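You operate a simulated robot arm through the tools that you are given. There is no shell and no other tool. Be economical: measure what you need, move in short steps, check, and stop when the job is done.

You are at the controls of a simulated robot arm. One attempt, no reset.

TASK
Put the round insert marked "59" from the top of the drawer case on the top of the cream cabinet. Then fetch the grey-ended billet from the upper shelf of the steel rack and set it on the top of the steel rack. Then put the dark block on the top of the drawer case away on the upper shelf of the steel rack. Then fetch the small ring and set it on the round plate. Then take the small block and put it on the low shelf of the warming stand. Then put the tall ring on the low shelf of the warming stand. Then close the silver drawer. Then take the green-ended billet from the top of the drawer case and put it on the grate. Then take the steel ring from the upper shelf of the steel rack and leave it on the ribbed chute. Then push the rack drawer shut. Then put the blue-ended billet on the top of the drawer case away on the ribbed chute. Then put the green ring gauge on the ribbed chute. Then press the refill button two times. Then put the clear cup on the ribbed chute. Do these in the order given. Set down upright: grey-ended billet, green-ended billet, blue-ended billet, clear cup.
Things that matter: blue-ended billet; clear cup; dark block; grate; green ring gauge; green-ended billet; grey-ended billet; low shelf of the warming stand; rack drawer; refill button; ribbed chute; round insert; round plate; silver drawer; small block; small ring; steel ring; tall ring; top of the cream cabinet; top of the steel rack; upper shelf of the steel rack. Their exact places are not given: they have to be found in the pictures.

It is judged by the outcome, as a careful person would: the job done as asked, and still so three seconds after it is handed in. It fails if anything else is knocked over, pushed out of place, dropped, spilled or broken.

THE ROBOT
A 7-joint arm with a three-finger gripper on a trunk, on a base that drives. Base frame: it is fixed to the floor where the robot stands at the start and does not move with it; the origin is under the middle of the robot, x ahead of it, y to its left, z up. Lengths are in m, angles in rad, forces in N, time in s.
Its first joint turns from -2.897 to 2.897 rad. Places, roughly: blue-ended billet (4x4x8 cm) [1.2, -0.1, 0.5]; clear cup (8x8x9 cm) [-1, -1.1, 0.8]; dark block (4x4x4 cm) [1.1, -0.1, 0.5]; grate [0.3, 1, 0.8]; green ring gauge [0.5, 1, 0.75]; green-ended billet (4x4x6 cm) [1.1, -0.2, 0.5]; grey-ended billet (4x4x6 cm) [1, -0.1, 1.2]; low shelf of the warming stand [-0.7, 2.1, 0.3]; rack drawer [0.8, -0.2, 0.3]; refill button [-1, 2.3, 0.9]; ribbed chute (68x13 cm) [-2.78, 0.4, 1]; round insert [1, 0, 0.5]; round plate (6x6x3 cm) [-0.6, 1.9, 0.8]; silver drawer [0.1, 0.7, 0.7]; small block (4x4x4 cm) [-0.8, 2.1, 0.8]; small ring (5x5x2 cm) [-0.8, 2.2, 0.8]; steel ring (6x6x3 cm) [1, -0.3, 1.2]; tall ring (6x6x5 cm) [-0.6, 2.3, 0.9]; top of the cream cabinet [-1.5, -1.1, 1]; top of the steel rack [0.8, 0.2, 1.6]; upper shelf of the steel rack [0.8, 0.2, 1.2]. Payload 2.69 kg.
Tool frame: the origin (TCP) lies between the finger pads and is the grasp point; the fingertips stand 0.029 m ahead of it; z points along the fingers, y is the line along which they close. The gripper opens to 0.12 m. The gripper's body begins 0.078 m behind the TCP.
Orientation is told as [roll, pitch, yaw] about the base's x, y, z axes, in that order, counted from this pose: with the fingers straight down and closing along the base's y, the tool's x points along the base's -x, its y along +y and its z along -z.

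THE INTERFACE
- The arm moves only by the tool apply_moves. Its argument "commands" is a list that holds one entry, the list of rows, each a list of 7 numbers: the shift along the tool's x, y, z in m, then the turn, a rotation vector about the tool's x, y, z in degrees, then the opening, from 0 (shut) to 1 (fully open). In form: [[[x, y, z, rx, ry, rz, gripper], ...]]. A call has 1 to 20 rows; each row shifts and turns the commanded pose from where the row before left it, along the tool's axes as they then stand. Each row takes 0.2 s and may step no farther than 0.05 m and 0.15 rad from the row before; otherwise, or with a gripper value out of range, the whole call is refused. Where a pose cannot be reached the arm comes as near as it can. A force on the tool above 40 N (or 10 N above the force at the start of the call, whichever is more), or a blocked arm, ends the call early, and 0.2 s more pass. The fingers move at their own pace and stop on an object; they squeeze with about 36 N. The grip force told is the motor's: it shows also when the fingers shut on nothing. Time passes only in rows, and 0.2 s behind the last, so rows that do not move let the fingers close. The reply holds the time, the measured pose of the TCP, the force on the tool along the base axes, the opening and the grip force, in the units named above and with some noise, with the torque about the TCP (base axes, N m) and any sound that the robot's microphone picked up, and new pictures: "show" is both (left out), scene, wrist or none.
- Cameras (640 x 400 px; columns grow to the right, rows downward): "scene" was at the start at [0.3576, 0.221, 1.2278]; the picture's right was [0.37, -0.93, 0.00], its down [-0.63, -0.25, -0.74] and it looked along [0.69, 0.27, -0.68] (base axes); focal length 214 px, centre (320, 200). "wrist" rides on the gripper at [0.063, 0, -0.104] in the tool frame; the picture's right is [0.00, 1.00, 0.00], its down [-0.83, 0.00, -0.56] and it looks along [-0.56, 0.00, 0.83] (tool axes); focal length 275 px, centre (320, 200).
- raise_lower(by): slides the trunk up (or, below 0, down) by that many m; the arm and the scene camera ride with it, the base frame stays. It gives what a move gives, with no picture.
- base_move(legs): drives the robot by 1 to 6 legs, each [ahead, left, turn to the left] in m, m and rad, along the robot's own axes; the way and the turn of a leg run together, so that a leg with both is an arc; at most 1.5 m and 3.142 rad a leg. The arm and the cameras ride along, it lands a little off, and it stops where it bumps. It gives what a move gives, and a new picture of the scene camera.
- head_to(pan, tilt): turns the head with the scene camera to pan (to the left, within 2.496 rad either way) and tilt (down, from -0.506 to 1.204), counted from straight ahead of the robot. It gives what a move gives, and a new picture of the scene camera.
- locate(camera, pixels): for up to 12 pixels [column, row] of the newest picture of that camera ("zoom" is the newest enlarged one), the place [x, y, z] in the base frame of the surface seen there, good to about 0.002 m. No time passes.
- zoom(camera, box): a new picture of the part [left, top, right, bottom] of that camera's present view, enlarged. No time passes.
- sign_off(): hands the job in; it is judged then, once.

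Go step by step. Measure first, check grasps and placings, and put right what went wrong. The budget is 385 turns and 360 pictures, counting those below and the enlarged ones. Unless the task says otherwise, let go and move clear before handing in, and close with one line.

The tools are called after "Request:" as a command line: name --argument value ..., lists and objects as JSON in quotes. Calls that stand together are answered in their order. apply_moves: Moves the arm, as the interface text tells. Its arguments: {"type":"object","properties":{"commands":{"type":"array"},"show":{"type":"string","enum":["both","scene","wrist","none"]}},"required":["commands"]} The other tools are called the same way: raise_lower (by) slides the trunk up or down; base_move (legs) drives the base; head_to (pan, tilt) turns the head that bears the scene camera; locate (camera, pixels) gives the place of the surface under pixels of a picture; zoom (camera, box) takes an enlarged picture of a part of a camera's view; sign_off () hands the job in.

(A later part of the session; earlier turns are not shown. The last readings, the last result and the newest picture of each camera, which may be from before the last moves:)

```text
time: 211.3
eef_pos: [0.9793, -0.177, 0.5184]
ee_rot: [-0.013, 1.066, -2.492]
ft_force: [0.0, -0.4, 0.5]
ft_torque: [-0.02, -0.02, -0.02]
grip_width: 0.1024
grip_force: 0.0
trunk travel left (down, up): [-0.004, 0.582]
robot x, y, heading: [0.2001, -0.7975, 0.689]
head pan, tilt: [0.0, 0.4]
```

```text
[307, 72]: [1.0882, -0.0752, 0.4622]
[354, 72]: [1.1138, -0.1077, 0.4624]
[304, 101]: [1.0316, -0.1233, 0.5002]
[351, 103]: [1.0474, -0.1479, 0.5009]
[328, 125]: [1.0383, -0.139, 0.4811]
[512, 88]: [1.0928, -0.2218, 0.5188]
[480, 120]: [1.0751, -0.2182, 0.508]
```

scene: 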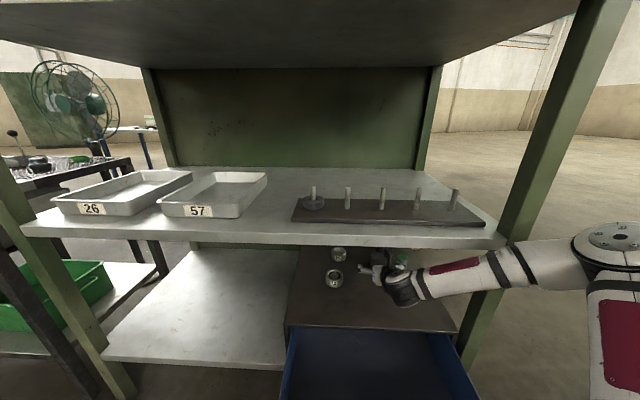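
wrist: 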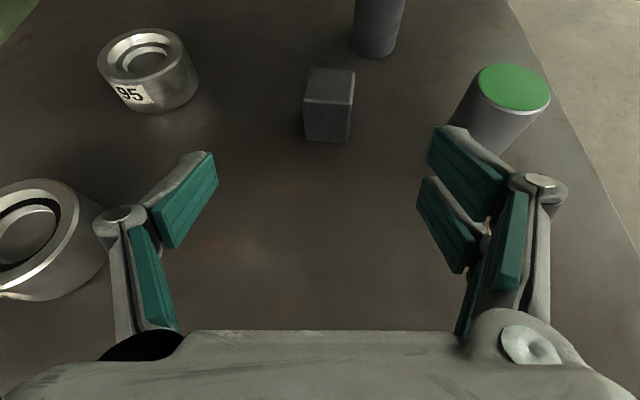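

I move 0.092 forward, 2 cm down and grip.

Request:
apply_moves --commands '[[[0.0222, 0.0018, 0.0402, 0, 0, 0, 0.85], [0.0222, 0.0018, 0.0402, 0, 0, 0, 0.85], [-0.0092, 0, 0.0051, 0, 0, 0, 0.85], [-0.0092, 0, 0.0051, 0, 0, 0, 0.85], [0, 0, 0, 0, 0, 0, 0], [0, 0, 0, 0, 0, 0, 0], [0, 0, 0, 0, 0, 0, 0]]]' --show "wrist"

```text
time: 213.2
eef_pos: [1.023, -0.144, 0.4958]
ee_rot: [-0.013, 1.046, -2.467]
ft_force: [-21.3, -16.1, 69.9]
ft_torque: [-0.63, -0.66, -0.11]
grip_width: 0.0318
grip_force: 35.7
trunk travel left (down, up): [-0.004, 0.582]
robot x, y, heading: [0.1908, -0.8012, 0.685]
head pan, tilt: [0.0, 0.4]
stopped in row 7: the arm was blocked; the commanded pose is now the measured one
```

wrist: 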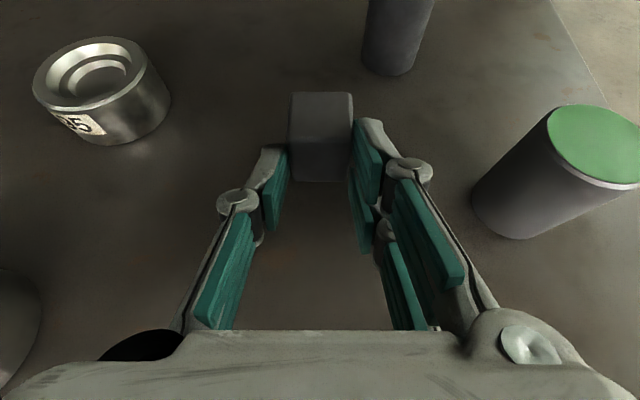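

The arm met resistance (70 N up) but the tips hold the block. I relieve upward and look at the forces.

Request:
apply_moves --commands '[[[0.0044, 0, -0.0024, 0, 0, 0, 0], [0.0044, 0, -0.0024, 0, 0, 0, 0]]]' --show "both"

```text
time: 213.5
eef_pos: [1.0243, -0.1446, 0.4951]
ee_rot: [-0.01, 1.051, -2.465]
ft_force: [-10.3, -6.5, 26.4]
ft_torque: [-0.43, -0.27, -0.15]
grip_width: 0.0316
grip_force: 35.9
trunk travel left (down, up): [-0.004, 0.582]
robot x, y, heading: [0.1842, -0.8034, 0.689]
head pan, tilt: [0.0, 0.4]
stopped in row 1: the force on the tool passed its limit at 89 N (the readings are from after the stop); the commanded pose is now the measured one
```

scene: 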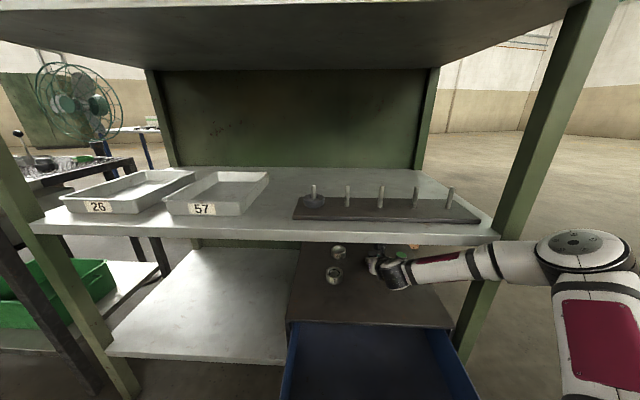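
wrist: 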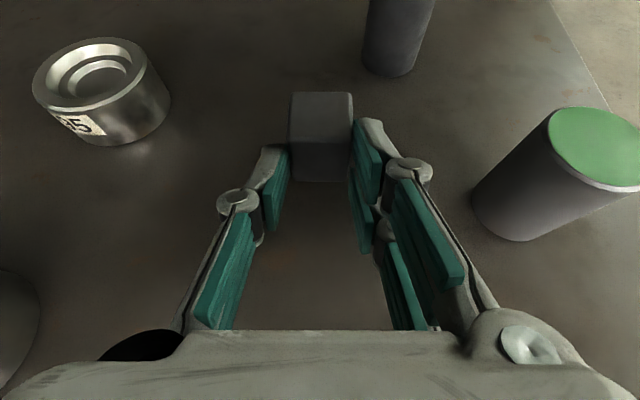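

I open the fingers and rise to free it, then reconsider.

Request:
apply_moves --commands '[[[0, 0, 0, 0, 0, 0, 0.6], [0, 0, 0, 0, 0, 0, 0.7], [0.0088, 0, -0.0048, 0, 0, 0, 0.7], [0.0088, 0, -0.0048, 0, 0, 0, 0.7]]]' --show "wrist"

```text
time: 214.2
eef_pos: [1.0228, -0.1423, 0.4895]
ee_rot: [-0.007, 1.036, -2.463]
ft_force: [0.8, 2.0, 5.5]
ft_torque: [-0.09, -0.18, 0.12]
grip_width: 0.0872
grip_force: 0.0
trunk travel left (down, up): [-0.004, 0.582]
robot x, y, heading: [0.1842, -0.8002, 0.696]
head pan, tilt: [0.0, 0.4]
stopped in row 3: the force on the tool passed its limit at 49 N (the readings are from after the stop); the commanded pose is now the measured one
```

wrist: 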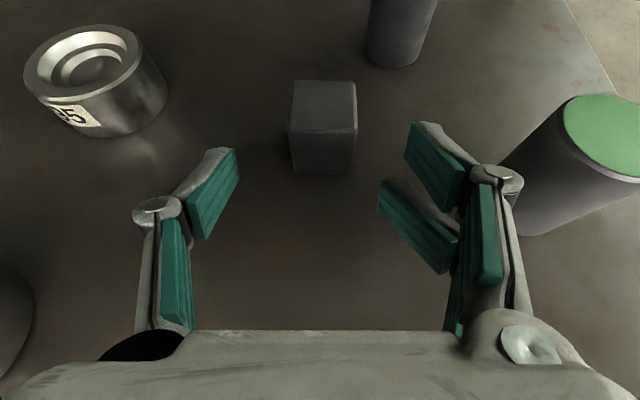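

Going up pushes it down: the forearm is wedged under the shelf lip. I back the base out a little.

Request:
base_move --legs '[[-0.1, 0, 0]]'

Request:
head_to --pan -0.15 --tilt 0.5

```text
time: 215.4
eef_pos: [0.9425, -0.2029, 0.4919]
ee_rot: [-0.005, 1.044, -2.458]
ft_force: [3.9, 3.7, 9.6]
ft_torque: [-0.18, -0.44, 0.28]
grip_width: 0.0843
grip_force: 0.0
trunk travel left (down, up): [-0.004, 0.582]
robot x, y, heading: [0.1103, -0.8658, 0.691]
head pan, tilt: [0.0, 0.4]
```

scene: 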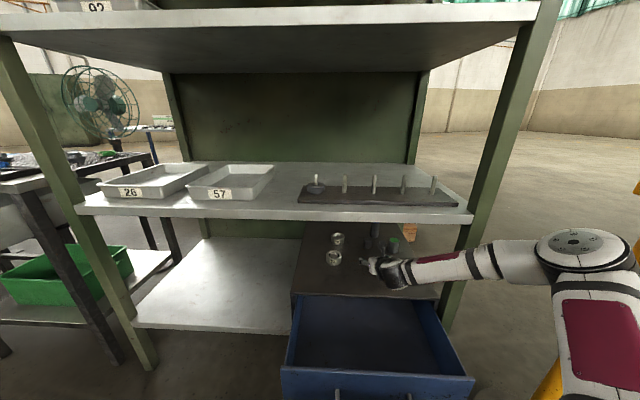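

```text
time: 216.1
eef_pos: [0.9457, -0.2027, 0.4909]
ee_rot: [-0.004, 1.043, -2.457]
ft_force: [-1.2, 0.0, 3.9]
ft_torque: [-0.06, -0.14, -0.01]
grip_width: 0.0844
grip_force: 0.0
trunk travel left (down, up): [-0.004, 0.582]
robot x, y, heading: [0.1088, -0.8649, 0.687]
head pan, tilt: [-0.15, 0.499]
```

scene: 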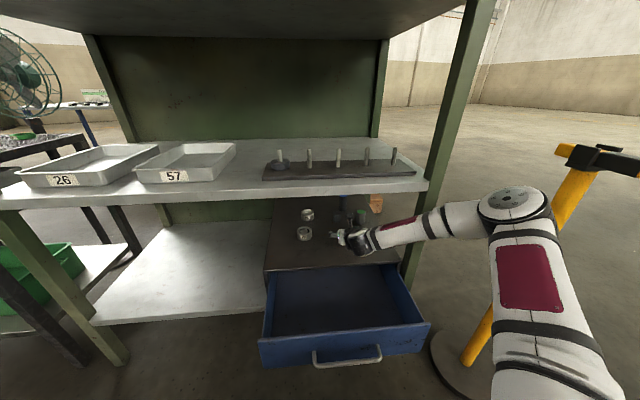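

The elbow swings out to the right, so the forearm meets the right post/lip. I back out, and re-approach with the base further left.

Request:
base_move --legs '[[-0.24, 0, 0], [0, 0.28, 0]]'

Request:
apply_moves --commands '[[[0.022, 0, -0.012, 0, 0, 0, 1], [0, 0.04, 0, 0, 0, 0, 1], [0, 0.04, 0, 0, 0, 0, 1], [0, 0.04, 0, 0, 0, 0, 1], [0, 0.04, 0, 0, 0, 0, 1], [0, 0.04, 0, 0, 0, 0, 1], [0, 0.04, 0, 0, 0, 0, 1], [0, 0.04, 0, 0, 0, 0, 1]]]' --show "both"

```text
time: 219.4
eef_pos: [0.601, -0.1461, 0.4914]
ee_rot: [-0.006, 1.042, -2.47]
ft_force: [0.5, -1.0, 0.7]
ft_torque: [0.04, 0.06, 0.09]
grip_width: 0.0841
grip_force: 0.1
trunk travel left (down, up): [-0.004, 0.582]
robot x, y, heading: [-0.2451, -0.7991, 0.678]
head pan, tilt: [-0.15, 0.499]
```

scene: 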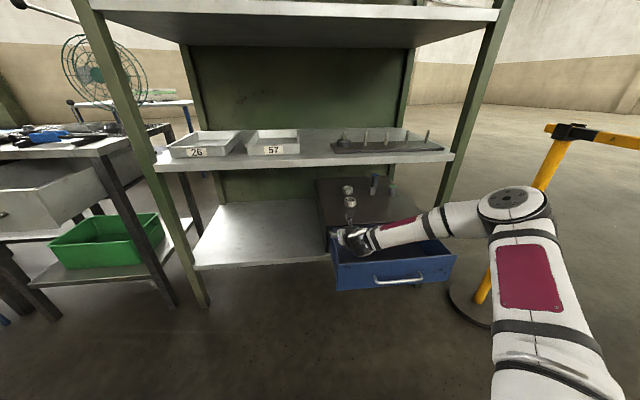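

```text
time: 221.2
eef_pos: [0.7783, -0.3627, 0.5159]
ee_rot: [-0.007, 1.042, -2.468]
ft_force: [0.2, 0.5, -0.3]
ft_torque: [0.03, -0.04, -0.01]
grip_width: 0.1202
grip_force: 0.0
trunk travel left (down, up): [-0.004, 0.582]
robot x, y, heading: [-0.243, -0.7954, 0.679]
head pan, tilt: [-0.15, 0.499]
```

scene: 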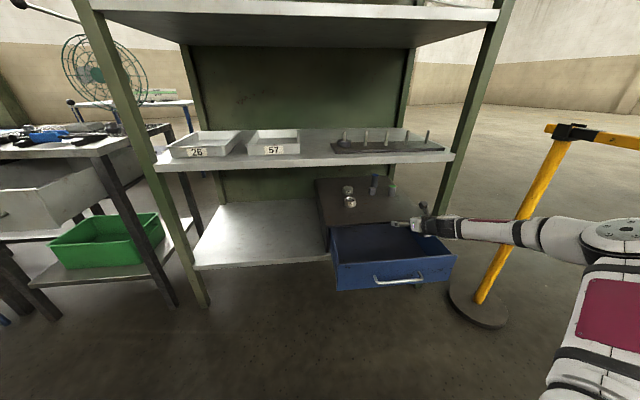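
wrist: 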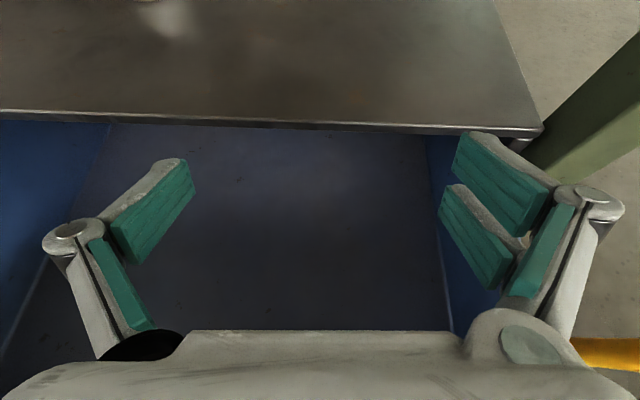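

The forearm enters from the right. I measure elbow and wrist to orient the robot so that the forearm itself lines up with the opening.

Request:
locate --camera "scene" --pixels '[[612, 232], [580, 240], [525, 232], [470, 230], [440, 228], [600, 300], [150, 165], [400, 158]]'

Request:
zoom --camera "scene" --box '[380, 130, 640, 293]'

```text
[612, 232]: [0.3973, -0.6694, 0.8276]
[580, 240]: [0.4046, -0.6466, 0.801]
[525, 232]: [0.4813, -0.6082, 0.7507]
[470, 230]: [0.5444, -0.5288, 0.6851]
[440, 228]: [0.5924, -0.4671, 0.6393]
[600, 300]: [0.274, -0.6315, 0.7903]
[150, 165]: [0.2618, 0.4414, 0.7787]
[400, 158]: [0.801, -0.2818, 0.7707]
```

```text
2.45 times, centred on (510, 212) of scene
```

zoom: 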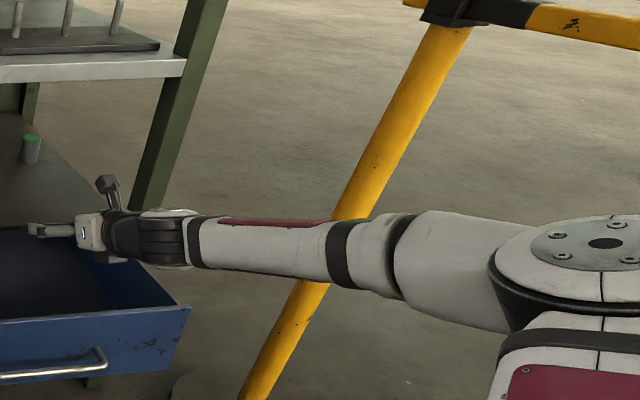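

I check the lip's actual bottom height and whether the green billet stayed put.

Request:
zoom --camera "scene" --box '[310, 130, 470, 230]'

```text
4.00 times, centred on (390, 180) of scene
```

zoom: 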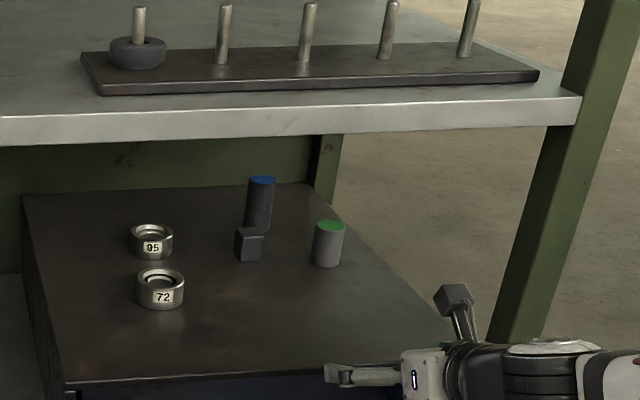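

Request:
locate --camera "zoom" --pixels '[[300, 135], [300, 130], [300, 112], [500, 120], [455, 293], [330, 226], [250, 232], [250, 250], [262, 181], [150, 275], [455, 310], [560, 345]]'

```text
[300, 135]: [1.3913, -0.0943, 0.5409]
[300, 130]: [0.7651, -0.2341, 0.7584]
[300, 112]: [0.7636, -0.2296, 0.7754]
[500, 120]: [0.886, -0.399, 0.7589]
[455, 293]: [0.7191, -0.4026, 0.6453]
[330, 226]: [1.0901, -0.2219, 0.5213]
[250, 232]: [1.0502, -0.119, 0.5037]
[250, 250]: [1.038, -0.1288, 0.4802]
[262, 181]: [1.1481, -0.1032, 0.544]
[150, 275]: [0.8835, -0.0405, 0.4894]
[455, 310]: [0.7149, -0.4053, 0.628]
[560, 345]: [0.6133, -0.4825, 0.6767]
```

Nothing was displaced, and the lip bottom is z≈0.757 so clearance is ample. The wide-open knuckles were likely the trouble (72 / green billet nearby); I re-approach with the fingers only half open.

Request:
apply_moves --commands '[[[0.004, -0.016, -0.002, 0, 0, 0, 0.55], [0, 0, 0, 0, 0, 0, 0.55]]]' --show "none"

Request:
base_move --legs '[[0.28, 0, 0]]'

Request:
apply_moves --commands '[[[0, 0, 0, 0, 0, 0, 0.55]]]' --show "wrist"

```text
time: 221.8
eef_pos: [0.7675, -0.3513, 0.5204]
ee_rot: [-0.005, 1.042, -2.47]
ft_force: [0.5, 0.1, 0.1]
ft_torque: [0.01, -0.03, -0.02]
grip_width: 0.0661
grip_force: 0.1
trunk travel left (down, up): [-0.004, 0.582]
robot x, y, heading: [-0.2415, -0.7966, 0.676]
head pan, tilt: [-0.15, 0.499]
```

```text
time: 223.8
eef_pos: [0.9869, -0.177, 0.52]
ee_rot: [-0.005, 1.044, -2.469]
ft_force: [0.1, 0.4, 0.4]
ft_torque: [0.02, 0.03, 0.02]
grip_width: 0.0659
grip_force: 0.1
trunk travel left (down, up): [-0.004, 0.582]
robot x, y, heading: [-0.0297, -0.6208, 0.676]
head pan, tilt: [-0.15, 0.499]
```

scene: 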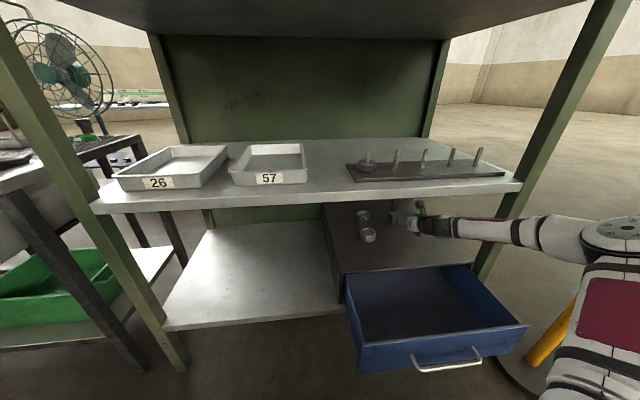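

```text
time: 224.2
eef_pos: [0.9859, -0.1775, 0.5204]
ee_rot: [-0.005, 1.042, -2.47]
ft_force: [-0.2, -0.6, 0.0]
ft_torque: [-0.06, -0.02, -0.01]
grip_width: 0.066
grip_force: 0.0
trunk travel left (down, up): [-0.004, 0.582]
robot x, y, heading: [-0.0248, -0.623, 0.674]
head pan, tilt: [-0.15, 0.499]
```

wrist: 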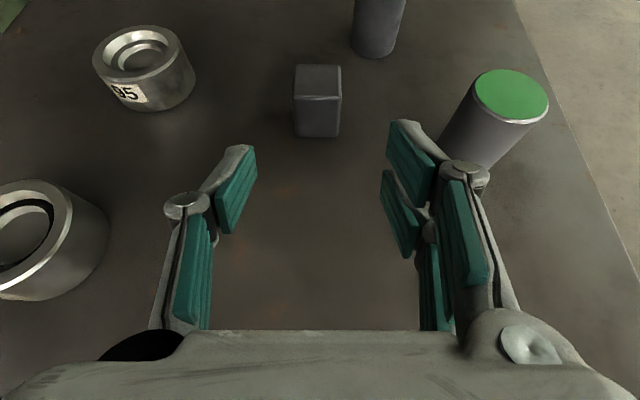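

Block centred at (318,100), clearances fine. Measure it and step forward.

Request:
locate --camera "wrist" --pixels '[[296, 95], [340, 95], [318, 97], [318, 72], [318, 120]]'

Request:
apply_moves --commands '[[[0.0146, 0, 0.026, 0, 0, 0, 0.55], [0.0146, 0, 0.026, 0, 0, 0, 0.55], [0.0098, 0, 0.0172, 0, 0, 0, 0.55], [0, 0, 0, 0, 0, 0, 0.55]]]' --show "wrist"

```text
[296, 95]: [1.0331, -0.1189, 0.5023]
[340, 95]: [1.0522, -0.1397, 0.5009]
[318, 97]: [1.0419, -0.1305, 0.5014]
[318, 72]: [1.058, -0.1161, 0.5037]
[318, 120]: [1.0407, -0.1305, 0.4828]
```

```text
time: 225.2
eef_pos: [1.0457, -0.1268, 0.5188]
ee_rot: [-0.007, 1.04, -2.47]
ft_force: [-0.6, -0.3, 0.1]
ft_torque: [-0.03, -0.02, -0.03]
grip_width: 0.0659
grip_force: 0.1
trunk travel left (down, up): [-0.004, 0.582]
robot x, y, heading: [-0.0259, -0.623, 0.677]
head pan, tilt: [-0.15, 0.499]
```

wrist: 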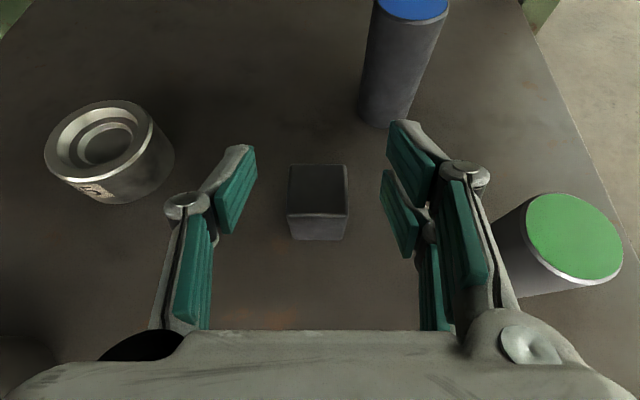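

Good. Down 2 cm, slightly forward, and close.

Request:
apply_moves --commands '[[[-0.0068, 0, 0.0083, 0, 0, 0, 0.55], [-0.0068, 0, 0.0083, 0, 0, 0, 0.55], [0, 0, 0, 0, 0, 0, 0], [0, 0, 0, 0, 0, 0, 0], [0, 0, 0, 0, 0, 0, 0]]]' --show "wrist"

```text
time: 226.4
eef_pos: [1.0528, -0.1223, 0.5005]
ee_rot: [-0.004, 1.043, -2.47]
ft_force: [0.7, 1.7, 0.6]
ft_torque: [-0.02, 0.02, 0.0]
grip_width: 0.0316
grip_force: 36.2
trunk travel left (down, up): [-0.004, 0.582]
robot x, y, heading: [-0.025, -0.6227, 0.678]
head pan, tilt: [-0.15, 0.499]
```

wrist: 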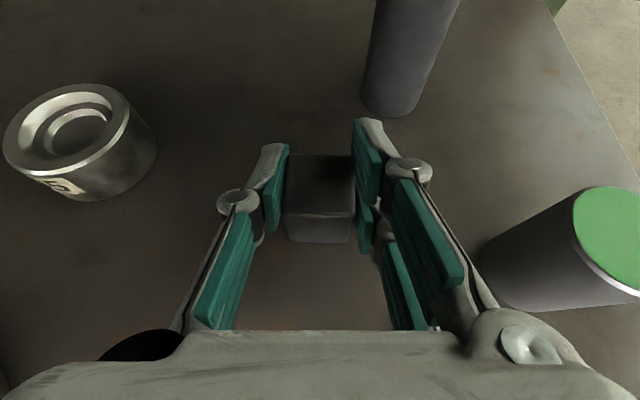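

Gripped without side forces. Lift slowly.

Request:
apply_moves --commands '[[[0.0044, 0, -0.0025, 0, 0, 0, 0], [0.0044, 0, -0.0025, 0, 0, 0, 0], [0.0044, 0, -0.0025, 0, 0, 0, 0], [0.0044, 0, -0.0025, 0, 0, 0, 0], [0.0044, 0, -0.0025, 0, 0, 0, 0], [0.0044, 0, -0.0025, 0, 0, 0, 0]]]' --show "wrist"

```text
time: 227.8
eef_pos: [1.0537, -0.1238, 0.5288]
ee_rot: [-0.005, 1.041, -2.468]
ft_force: [-0.1, 0.0, -3.2]
ft_torque: [0.03, -0.01, -0.04]
grip_width: 0.0313
grip_force: 36.6
trunk travel left (down, up): [-0.004, 0.582]
robot x, y, heading: [-0.0241, -0.6228, 0.679]
head pan, tilt: [-0.15, 0.499]
```

wrist: 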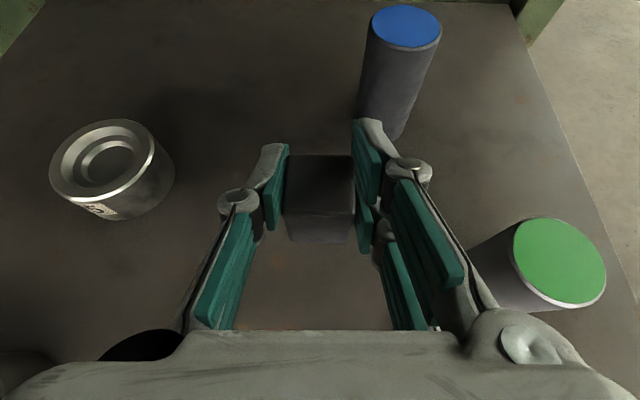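

Held. I retract the arm 0.15 m, then back the base 0.2 m (mind the post behind).

Request:
apply_moves --commands '[[[-0.0195, 0, -0.0349, 0, 0, 0, 0], [-0.0195, 0, -0.0349, 0, 0, 0, 0], [-0.0195, 0, -0.0349, 0, 0, 0, 0], [-0.0195, 0, -0.0349, 0, 0, 0, 0]]]' --show "none"

Request:
base_move --legs '[[-0.2, 0, 0], [0, -0.05, 0]]'

Request:
raise_lower --by 0.38

```text
time: 228.8
eef_pos: [0.927, -0.2233, 0.533]
ee_rot: [-0.002, 1.042, -2.467]
ft_force: [-0.6, 0.8, -2.9]
ft_torque: [-0.02, 0.04, 0.03]
grip_width: 0.0313
grip_force: 35.4
trunk travel left (down, up): [-0.004, 0.582]
robot x, y, heading: [-0.025, -0.6234, 0.678]
head pan, tilt: [-0.15, 0.499]
```

```text
time: 230.9
eef_pos: [0.8024, -0.3921, 0.5324]
ee_rot: [-0.004, 1.043, -2.474]
ft_force: [-0.2, -0.4, -2.7]
ft_torque: [0.0, 0.01, 0.01]
grip_width: 0.0314
grip_force: 36.4
trunk travel left (down, up): [-0.004, 0.582]
robot x, y, heading: [-0.1538, -0.7899, 0.674]
head pan, tilt: [-0.15, 0.499]
```

scene: 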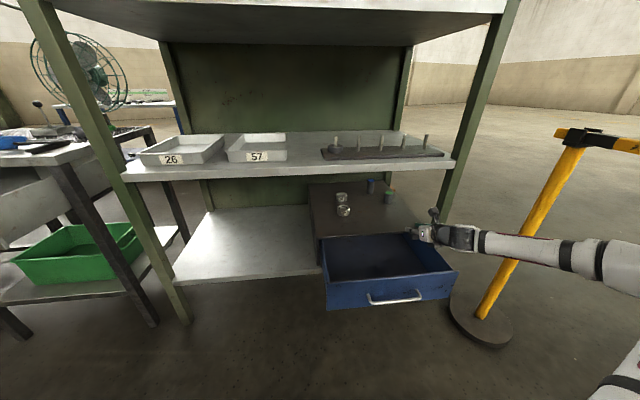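

```text
time: 234.6
eef_pos: [0.8019, -0.392, 0.9131]
ee_rot: [-0.006, 1.041, -2.473]
ft_force: [-0.1, -0.1, -2.7]
ft_torque: [-0.03, 0.02, 0.01]
grip_width: 0.0315
grip_force: 36.3
trunk travel left (down, up): [-0.384, 0.202]
robot x, y, heading: [-0.1534, -0.789, 0.673]
head pan, tilt: [-0.15, 0.499]
```

Raised. I go up to entry height for the upper shelf: trunk +0.12 and arm +0.28.

Request:
raise_lower --by 0.1

Request:
apply_moves --commands '[[[0.0345, 0, -0.0202, 0, 0, 0, 0], [0.0345, 0, -0.0202, 0, 0, 0, 0], [0.0345, 0, -0.0202, 0, 0, 0, 0], [0.0345, 0, -0.0202, 0, 0, 0, 0], [0.0345, 0, -0.0202, 0, 0, 0, 0], [0.0345, 0, -0.0202, 0, 0, 0, 0], [0.0345, 0, -0.0202, 0, 0, 0, 0], [0.0173, 0, -0.0101, 0, 0, 0, 0]]]' --show "both"

```text
time: 235.9
eef_pos: [0.8019, -0.3932, 1.0127]
ee_rot: [-0.004, 1.042, -2.474]
ft_force: [-0.7, 0.3, -3.3]
ft_torque: [0.0, 0.02, -0.04]
grip_width: 0.0313
grip_force: 35.5
trunk travel left (down, up): [-0.484, 0.102]
robot x, y, heading: [-0.1526, -0.7884, 0.674]
head pan, tilt: [-0.15, 0.499]
```

```text
time: 237.7
eef_pos: [0.8027, -0.3918, 1.3128]
ee_rot: [-0.007, 1.041, -2.474]
ft_force: [0.3, 0.9, -3.0]
ft_torque: [-0.02, 0.0, 0.0]
grip_width: 0.0312
grip_force: 36.2
trunk travel left (down, up): [-0.484, 0.102]
robot x, y, heading: [-0.1522, -0.7879, 0.668]
head pan, tilt: [-0.15, 0.499]
```

scene: 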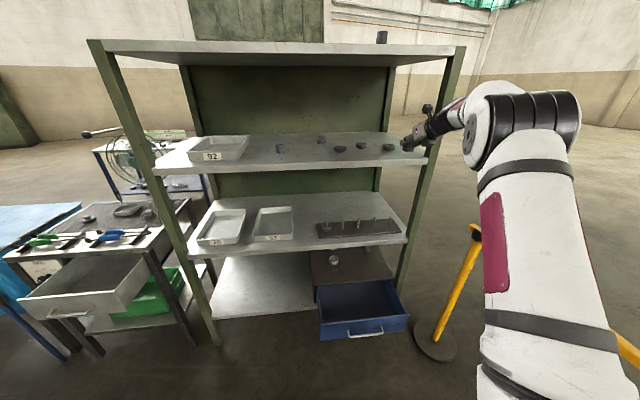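
wrist: 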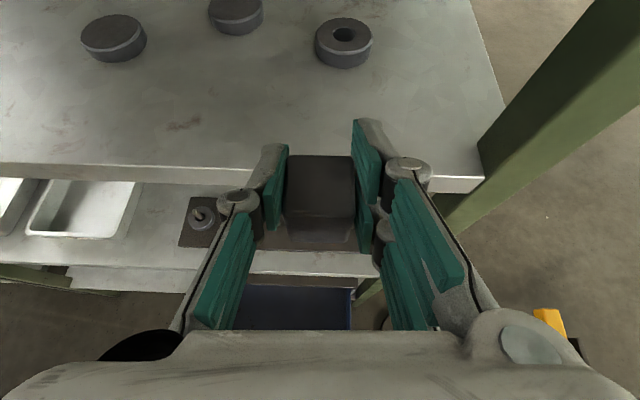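

I choose a free front spot left of the ring (around n 0.55, t 0.65). I shift left and forward over it.

Request:
apply_moves --commands '[[[0, -0.036, 0, 0, 0, 0, 0], [0, -0.036, 0, 0, 0, 0, 0], [0, -0.036, 0, 0, 0, 0, 0], [0, -0.036, 0, 0, 0, 0, 0], [0.018, 0, 0.0307, 0, 0, 0, 0], [0.018, 0, 0.0307, 0, 0, 0, 0], [0.018, 0, 0.0307, 0, 0, 0, 0], [0.018, 0, 0.0307, 0, 0, 0, 0]]]' --show "wrist"

```text
time: 239.5
eef_pos: [0.7965, -0.2081, 1.3013]
ee_rot: [-0.004, 1.037, -2.476]
ft_force: [-0.1, -0.6, -3.0]
ft_torque: [0.06, -0.02, 0.01]
grip_width: 0.0317
grip_force: 36.0
out of reach, approached as far as the arm can: row 8
trunk travel left (down, up): [-0.484, 0.102]
robot x, y, heading: [-0.1533, -0.7856, 0.668]
head pan, tilt: [-0.15, 0.499]
```

wrist: 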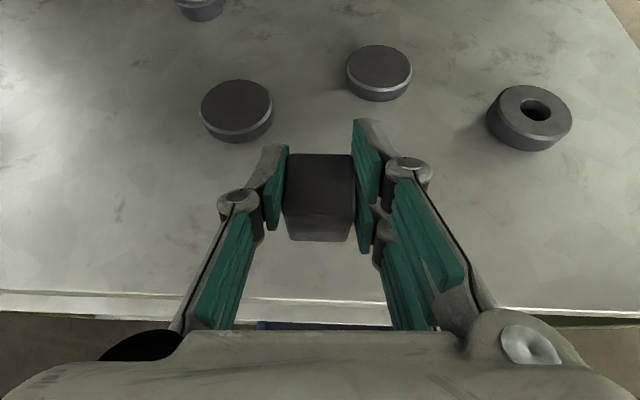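

I creep the base 0.035 forward, then lower to contact.

Request:
base_move --legs '[[0.04, 0, 0]]'

Request:
apply_moves --commands '[[[-0.0086, 0, 0.005, 0, 0, 0, 0], [-0.0086, 0, 0.005, 0, 0, 0, 0], [-0.0086, 0, 0.005, 0, 0, 0, 0], [-0.0086, 0, 0.005, 0, 0, 0, 0]]]' --show "wrist"

```text
time: 240.4
eef_pos: [0.8262, -0.183, 1.3041]
ee_rot: [-0.005, 1.04, -2.473]
ft_force: [0.6, -0.1, -2.9]
ft_torque: [-0.04, 0.01, -0.02]
grip_width: 0.0316
grip_force: 36.7
trunk travel left (down, up): [-0.484, 0.102]
robot x, y, heading: [-0.1219, -0.7672, 0.675]
head pan, tilt: [-0.15, 0.499]
```

scene: 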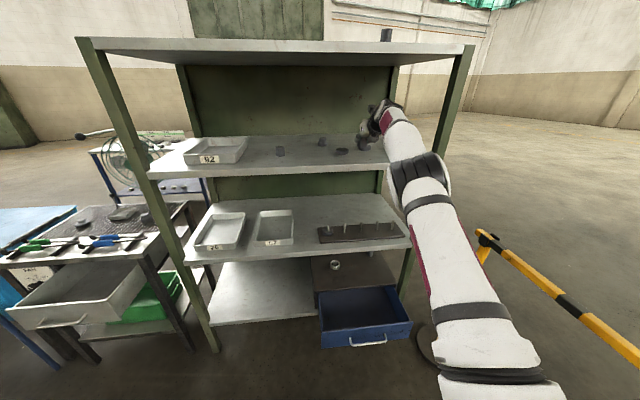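

```text
time: 241.4
eef_pos: [0.826, -0.1827, 1.2643]
ee_rot: [-0.006, 1.041, -2.477]
ft_force: [-0.2, 0.3, -2.9]
ft_torque: [0.01, 0.01, -0.02]
grip_width: 0.0315
grip_force: 35.8
trunk travel left (down, up): [-0.484, 0.102]
robot x, y, heading: [-0.1234, -0.7651, 0.669]
head pan, tilt: [-0.15, 0.499]
```

wrist: 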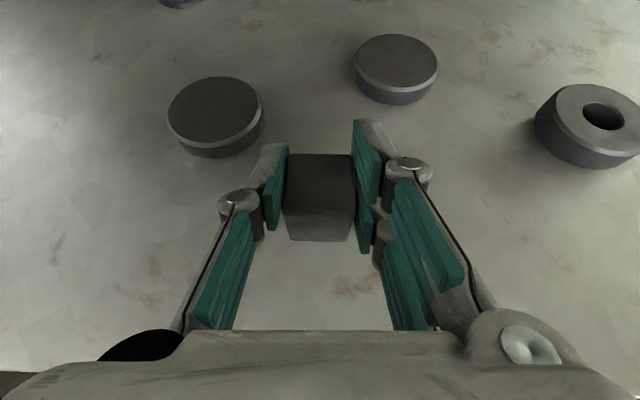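

Request:
apply_moves --commands '[[[-0.0022, 0, 0.0013, 0, 0, 0, 0], [-0.0022, 0, 0.0013, 0, 0, 0, 0], [-0.0018, 0, 0.001, 0, 0, 0, 0], [0, 0, 0, 0, 0, 0, 0]]]' --show "none"

```text
time: 242.4
eef_pos: [0.8263, -0.1832, 1.2578]
ee_rot: [-0.003, 1.044, -2.472]
ft_force: [1.6, 1.0, 2.0]
ft_torque: [-0.09, -0.06, 0.04]
grip_width: 0.0313
grip_force: 35.9
trunk travel left (down, up): [-0.484, 0.102]
robot x, y, heading: [-0.1207, -0.7626, 0.673]
head pan, tilt: [-0.15, 0.499]
```

Weight is off. Release and retreat.

Request:
apply_moves --commands '[[[-0.001, 0, 0.0005, 0, 0, 0, 0], [0, 0, 0, 0, 0, 0, 0.5], [0, 0, 0, 0, 0, 0, 0.55], [0, 0, 0, 0, 0, 0, 0.55], [0, 0, -0.035, 0, 0, 0, 0.55], [0, 0, -0.035, 0, 0, 0, 0.55], [0, 0, -0.02, 0, 0, 0, 0.55]]]' --show "wrist"

```text
time: 244.0
eef_pos: [0.7651, -0.2309, 1.3006]
ee_rot: [-0.005, 1.042, -2.474]
ft_force: [-0.3, 0.5, 0.2]
ft_torque: [0.01, 0.02, 0.02]
grip_width: 0.0661
grip_force: 0.0
trunk travel left (down, up): [-0.484, 0.102]
robot x, y, heading: [-0.122, -0.7632, 0.672]
head pan, tilt: [-0.15, 0.499]
```

wrist: 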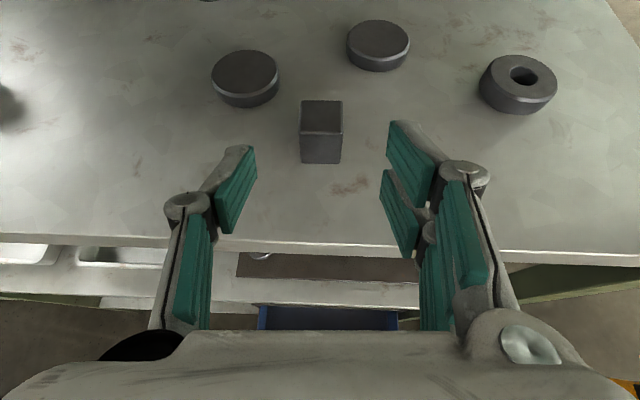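

Block is on the upper shelf. Task 3 done. Next the warming stand area, along the same row. I retract the arm, turn along the row and drive.

Request:
apply_moves --commands '[[[-0.018, 0, -0.0307, 0, 0, 0, 0.55], [-0.018, 0, -0.0307, 0, 0, 0, 0.55], [-0.018, 0, -0.0307, 0, 0, 0, 0.55], [-0.018, 0, -0.0307, 0, 0, 0, 0.55], [-0.018, 0, -0.0307, 0, 0, 0, 0.55], [-0.018, 0, -0.0307, 0, 0, 0, 0.55], [-0.018, 0, -0.0307, 0, 0, 0, 0.55], [-0.018, 0, -0.0307, 0, 0, 0, 0.55]]]' --show "none"

Request:
base_move --legs '[[0, 0, 1.54], [0, -0.42, 0]]'

Request:
head_to --pan 0.0 --tilt 0.5

```text
time: 245.8
eef_pos: [0.5435, -0.409, 1.298]
ee_rot: [-0.005, 1.041, -2.473]
ft_force: [0.2, 0.2, -0.2]
ft_torque: [0.02, 0.01, -0.01]
grip_width: 0.066
grip_force: 0.1
trunk travel left (down, up): [-0.484, 0.102]
robot x, y, heading: [-0.1226, -0.7641, 0.675]
head pan, tilt: [-0.15, 0.499]
```

```text
time: 252.0
eef_pos: [-0.0955, 0.1574, 1.2988]
ee_rot: [-0.006, 1.042, -0.963]
ft_force: [0.0, -0.2, 0.2]
ft_torque: [0.05, -0.04, -0.01]
grip_width: 0.0661
grip_force: 0.1
trunk travel left (down, up): [-0.484, 0.102]
robot x, y, heading: [0.2185, -0.5309, 2.184]
head pan, tilt: [-0.15, 0.499]
```

scene: 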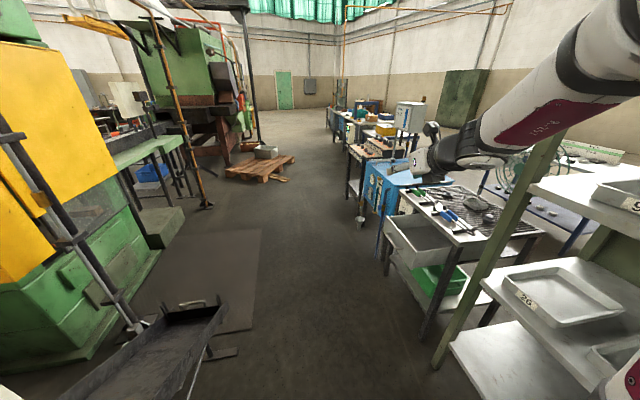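

```text
time: 252.7
eef_pos: [-0.0956, 0.1595, 1.2981]
ee_rot: [-0.005, 1.041, -0.963]
ft_force: [-0.1, -0.2, 0.2]
ft_torque: [0.0, 0.0, -0.03]
grip_width: 0.0659
grip_force: 0.1
trunk travel left (down, up): [-0.484, 0.102]
robot x, y, heading: [0.22, -0.5239, 2.182]
head pan, tilt: [0.0, 0.499]
```

scene: 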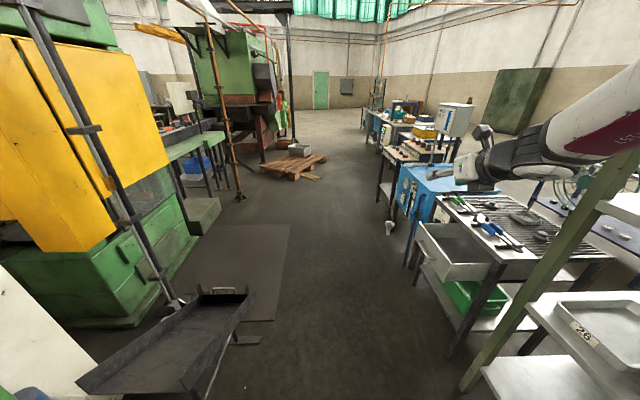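

The corridor is clear. I drive along it 1.5 m and look again.

Request:
base_move --legs '[[1.5, 0.03, 0.03]]'

Request:
zoom --camera "scene" --box '[300, 60, 640, 272]'

```text
refused: leg 1 is longer than a leg can be; nothing moved
```

```text
1.88 times, centred on (470, 166) of scene
```

zoom: 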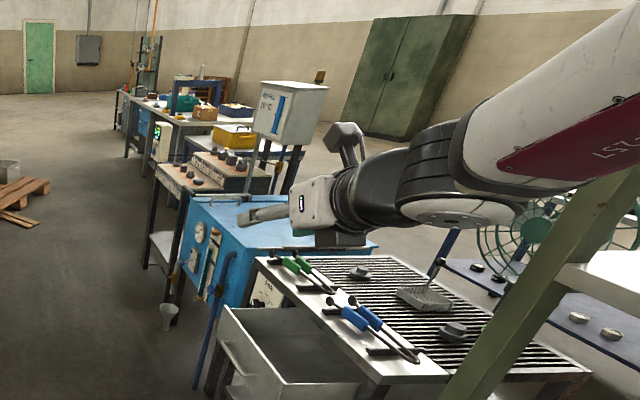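

Request:
base_move --legs '[[1.45, 0.03, 0.03]]'

Request:
head_to --pan -0.5 --tilt 0.6

```text
time: 260.0
eef_pos: [-1.0383, 1.2953, 1.2981]
ee_rot: [-0.006, 1.043, -0.904]
ft_force: [0.5, -0.2, -0.1]
ft_torque: [-0.01, -0.05, -0.03]
grip_width: 0.0659
grip_force: 0.1
trunk travel left (down, up): [-0.484, 0.102]
robot x, y, heading: [-0.686, 0.6301, 2.241]
head pan, tilt: [0.0, 0.499]
```

scene: 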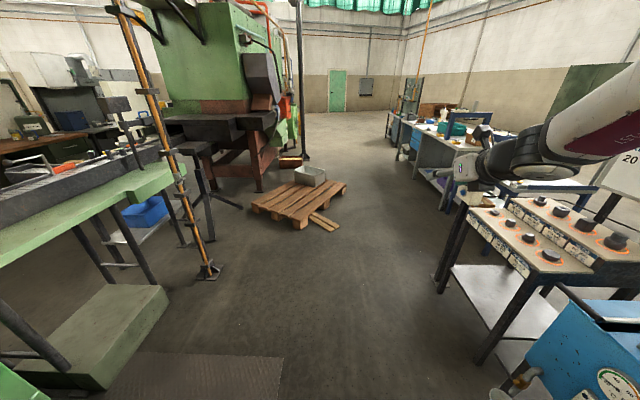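

```text
time: 260.9
eef_pos: [-1.0397, 1.2938, 1.2996]
ee_rot: [-0.006, 1.04, -0.903]
ft_force: [0.2, -0.3, -0.3]
ft_torque: [0.0, -0.01, 0.0]
grip_width: 0.0661
grip_force: 0.0
trunk travel left (down, up): [-0.484, 0.102]
robot x, y, heading: [-0.6855, 0.6311, 2.241]
head pan, tilt: [-0.499, 0.6]
```

scene: 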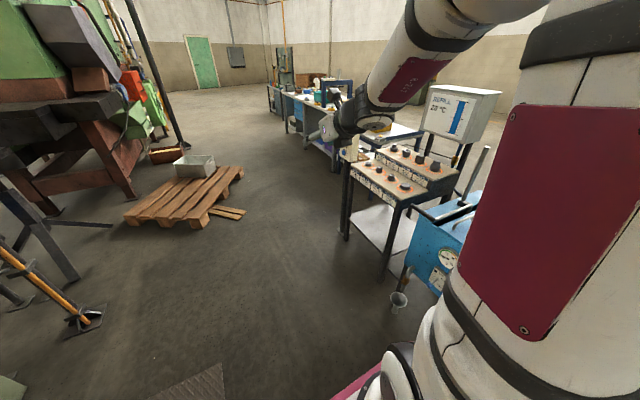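

The stand with pucks and its low shelf is at (395,190). I measure its front edge and height.

Request:
zoom --camera "scene" --box '[330, 120, 490, 270]'

Request:
locate --camera "scene" --pixels '[[352, 172], [400, 203], [380, 225], [440, 180], [390, 283], [345, 238], [430, 100], [400, 300], [470, 240], [456, 170]]'

```text
2.67 times, centred on (410, 195) of scene
```

zoom: 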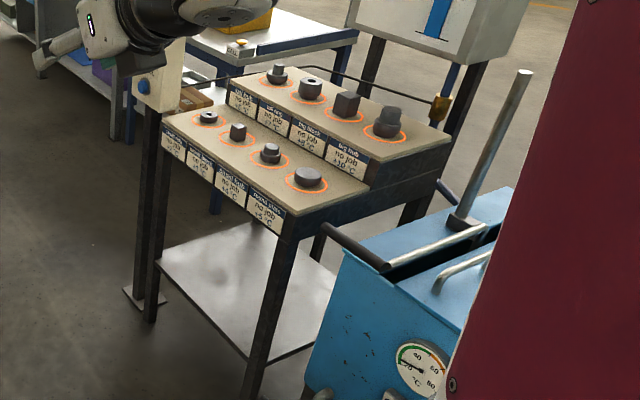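

```text
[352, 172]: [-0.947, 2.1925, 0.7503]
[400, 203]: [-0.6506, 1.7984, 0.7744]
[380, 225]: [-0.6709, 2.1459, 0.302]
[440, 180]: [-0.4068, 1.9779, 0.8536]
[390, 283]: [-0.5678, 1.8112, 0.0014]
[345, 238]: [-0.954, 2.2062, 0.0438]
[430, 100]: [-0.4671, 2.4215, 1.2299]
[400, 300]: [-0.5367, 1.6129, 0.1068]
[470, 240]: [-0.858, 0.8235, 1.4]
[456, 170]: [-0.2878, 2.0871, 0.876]
```

Front tier z≈0.79, back tier ≈0.87, low shelf z=0.302, front plane n≈0.553. I drive on and turn to face the stand.

Request:
base_move --legs '[[1.146, 0.0955, 0], [0, 0, -1.6]]'

Request:
head_to --pan 0.0 --tilt 0.7

```text
time: 270.6
eef_pos: [-0.7771, 1.8481, 1.2999]
ee_rot: [-0.004, 1.043, -2.465]
ft_force: [0.7, 1.0, 0.7]
ft_torque: [-0.02, 0.0, 0.01]
grip_width: 0.0661
grip_force: 0.1
trunk travel left (down, up): [-0.484, 0.102]
robot x, y, heading: [-1.4389, 1.4897, 0.681]
head pan, tilt: [-0.499, 0.6]
```

scene: 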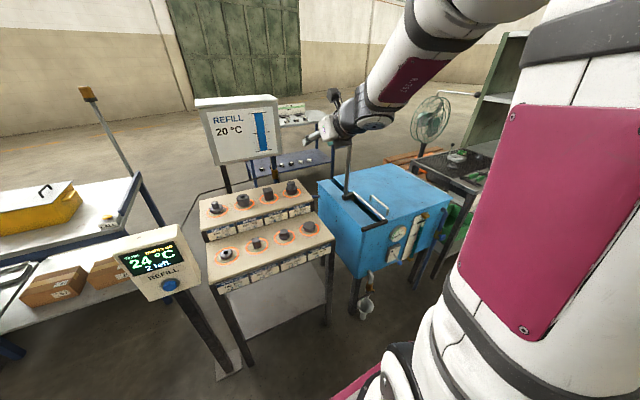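

```text
time: 271.6
eef_pos: [-0.778, 1.8488, 1.2994]
ee_rot: [-0.007, 1.043, -2.466]
ft_force: [0.2, 0.6, 0.6]
ft_torque: [-0.03, 0.0, -0.03]
grip_width: 0.0661
grip_force: 0.0
trunk travel left (down, up): [-0.484, 0.102]
robot x, y, heading: [-1.441, 1.4914, 0.681]
head pan, tilt: [0.0, 0.7]
```

scene: 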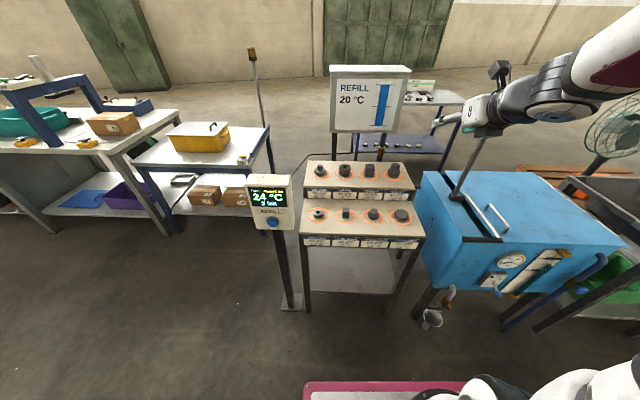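

Excellent view. Zoom on the display and the stand, then locate each item.

Request:
zoom --camera "scene" --box '[295, 150, 435, 260]'

Request:
locate --camera "zoom" --pixels '[[105, 240], [232, 240], [355, 238], [485, 238], [110, 75], [230, 80], [340, 80], [450, 80], [180, 275], [400, 110], [105, 232], [485, 260]]'

Request:
zoom --camera "scene" --box '[240, 165, 310, 245]'

```text
3.64 times, centred on (365, 205) of scene
```

zoom: 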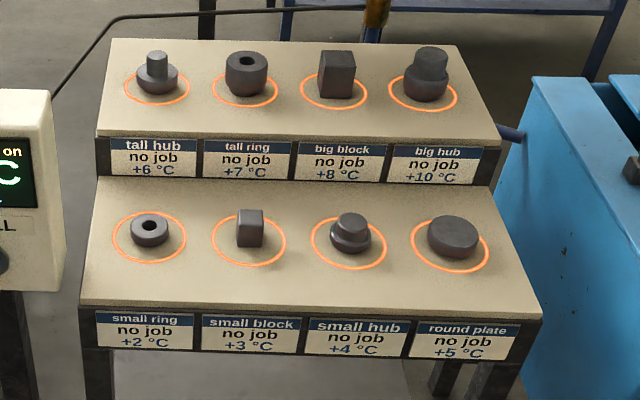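

```text
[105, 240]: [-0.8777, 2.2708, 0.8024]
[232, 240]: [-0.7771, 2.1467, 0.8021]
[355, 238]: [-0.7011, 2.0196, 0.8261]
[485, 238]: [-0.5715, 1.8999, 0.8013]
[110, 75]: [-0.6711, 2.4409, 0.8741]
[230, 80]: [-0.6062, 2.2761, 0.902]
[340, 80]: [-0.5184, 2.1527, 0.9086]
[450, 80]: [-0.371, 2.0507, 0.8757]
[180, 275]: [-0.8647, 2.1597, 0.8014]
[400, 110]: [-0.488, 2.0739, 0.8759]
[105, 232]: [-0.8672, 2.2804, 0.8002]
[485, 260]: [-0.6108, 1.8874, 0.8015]
```

```text
5.00 times, centred on (275, 205) of scene
```

zoom: 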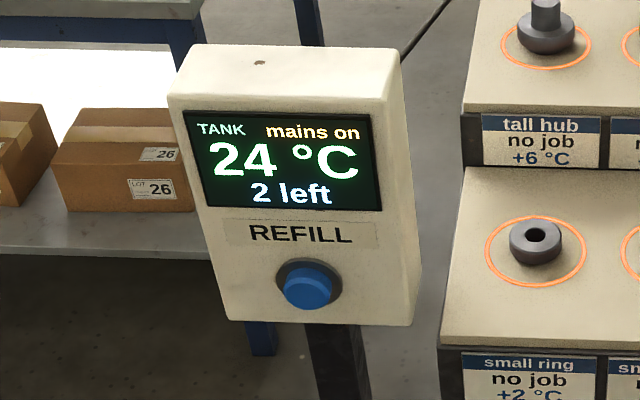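

I locate the exact centres from a fresh zoom.

Request:
zoom --camera "scene" --box '[295, 150, 435, 260]'

Request:
locate --camera "zoom" --pixels '[[135, 225], [165, 225], [150, 240], [240, 215], [262, 215], [250, 235], [430, 232], [475, 232], [452, 245], [230, 70], [265, 70], [247, 90]]'

```text
3.64 times, centred on (365, 205) of scene
```

zoom: 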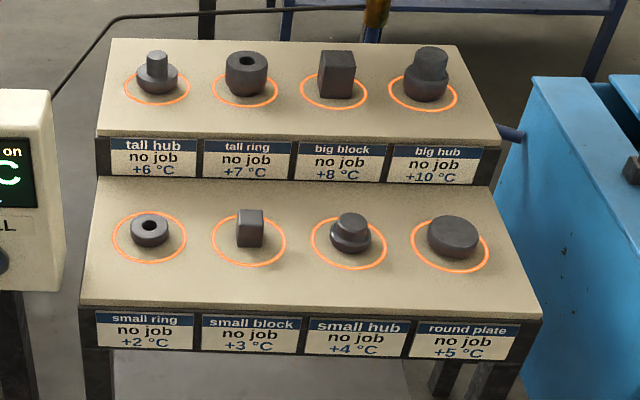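

```text
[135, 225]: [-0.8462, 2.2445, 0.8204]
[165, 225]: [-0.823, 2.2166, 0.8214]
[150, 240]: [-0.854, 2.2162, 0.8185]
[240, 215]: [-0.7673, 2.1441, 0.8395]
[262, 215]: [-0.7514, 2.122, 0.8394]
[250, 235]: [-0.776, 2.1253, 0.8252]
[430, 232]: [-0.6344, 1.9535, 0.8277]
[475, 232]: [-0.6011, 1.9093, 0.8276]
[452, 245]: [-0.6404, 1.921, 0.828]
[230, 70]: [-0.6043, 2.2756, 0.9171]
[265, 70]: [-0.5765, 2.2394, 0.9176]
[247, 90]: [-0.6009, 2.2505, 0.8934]
```

Small ring ≈(-0.836,2.229), plate ≈(-0.616,1.933), block ≈(-0.757,2.136), tall ring ≈(-0.59,2.257). I lower the trunk and make the tool vertical.

Request:
raise_lower --by -0.28

Request:
apply_moves --commands '[[[0, 0, 0, 0, -8.5, 0, 0.6], [0, 0, 0, 0, -8.5, 0, 0.6], [0, 0, 0, 0, -8.5, 0, 0.6], [0, 0, 0, 0, -8.5, 0, 0.6], [0, 0, 0, 0, -8.5, 0, 0.6], [0, 0, 0, 0, -8.5, 0, 0.6], [0, 0, 0, 0, -8.5, 0, 0.6]]]' --show "both"

```text
time: 274.4
eef_pos: [-0.7779, 1.8484, 1.0176]
ee_rot: [-0.005, 1.042, -2.466]
ft_force: [0.0, 0.3, -0.1]
ft_torque: [0.02, -0.05, -0.01]
grip_width: 0.066
grip_force: 0.0
trunk travel left (down, up): [-0.204, 0.382]
robot x, y, heading: [-1.4422, 1.4878, 0.682]
head pan, tilt: [0.0, 0.7]
```

```text
time: 276.0
eef_pos: [-0.7773, 1.8474, 1.0195]
ee_rot: [-0.002, 0.002, -2.463]
ft_force: [0.0, -0.2, -0.9]
ft_torque: [-0.04, -0.02, -0.01]
grip_width: 0.072
grip_force: 0.1
trunk travel left (down, up): [-0.204, 0.382]
robot x, y, heading: [-1.4407, 1.4867, 0.678]
head pan, tilt: [0.0, 0.7]
```

scene: 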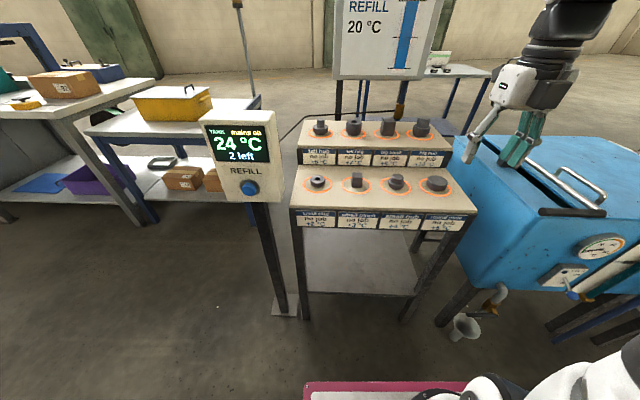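
wrist: 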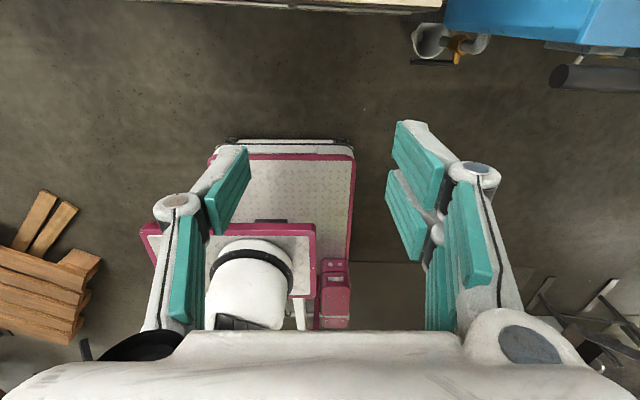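

Vertical. I move above the small ring.

Request:
apply_moves --commands '[[[0.0243, -0.0417, 0, 0, 0, 0, 0.6], [0.0243, -0.0417, 0, 0, 0, 0, 0.6], [0.0243, -0.0417, 0, 0, 0, 0, 0.6], [0.0243, -0.0417, 0, 0, 0, 0, 0.6], [0.0243, -0.0417, 0, 0, 0, 0, 0.6], [0.0243, -0.0417, 0, 0, 0, 0, 0.6], [0.0243, -0.0417, 0, 0, 0, 0, 0.6], [0.0243, -0.0417, 0, 0, 0, 0, 0.6], [0, 0, 0.045, 0, 0, 0, 0.6], [0, 0, 0.045, 0, 0, 0, 0.6], [0, 0, 0, 0, 0, 0, 0.6]]]' --show "wrist"

```text
time: 278.4
eef_pos: [-0.8373, 2.2304, 0.9294]
ee_rot: [-0.003, 0.003, -2.46]
ft_force: [0.3, -0.1, 0.4]
ft_torque: [0.03, -0.02, 0.02]
grip_width: 0.0721
grip_force: 0.0
trunk travel left (down, up): [-0.204, 0.382]
robot x, y, heading: [-1.4412, 1.4904, 0.682]
head pan, tilt: [0.0, 0.7]
```

wrist: 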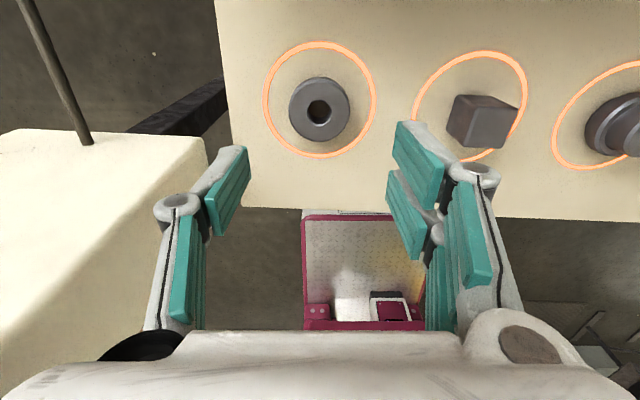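

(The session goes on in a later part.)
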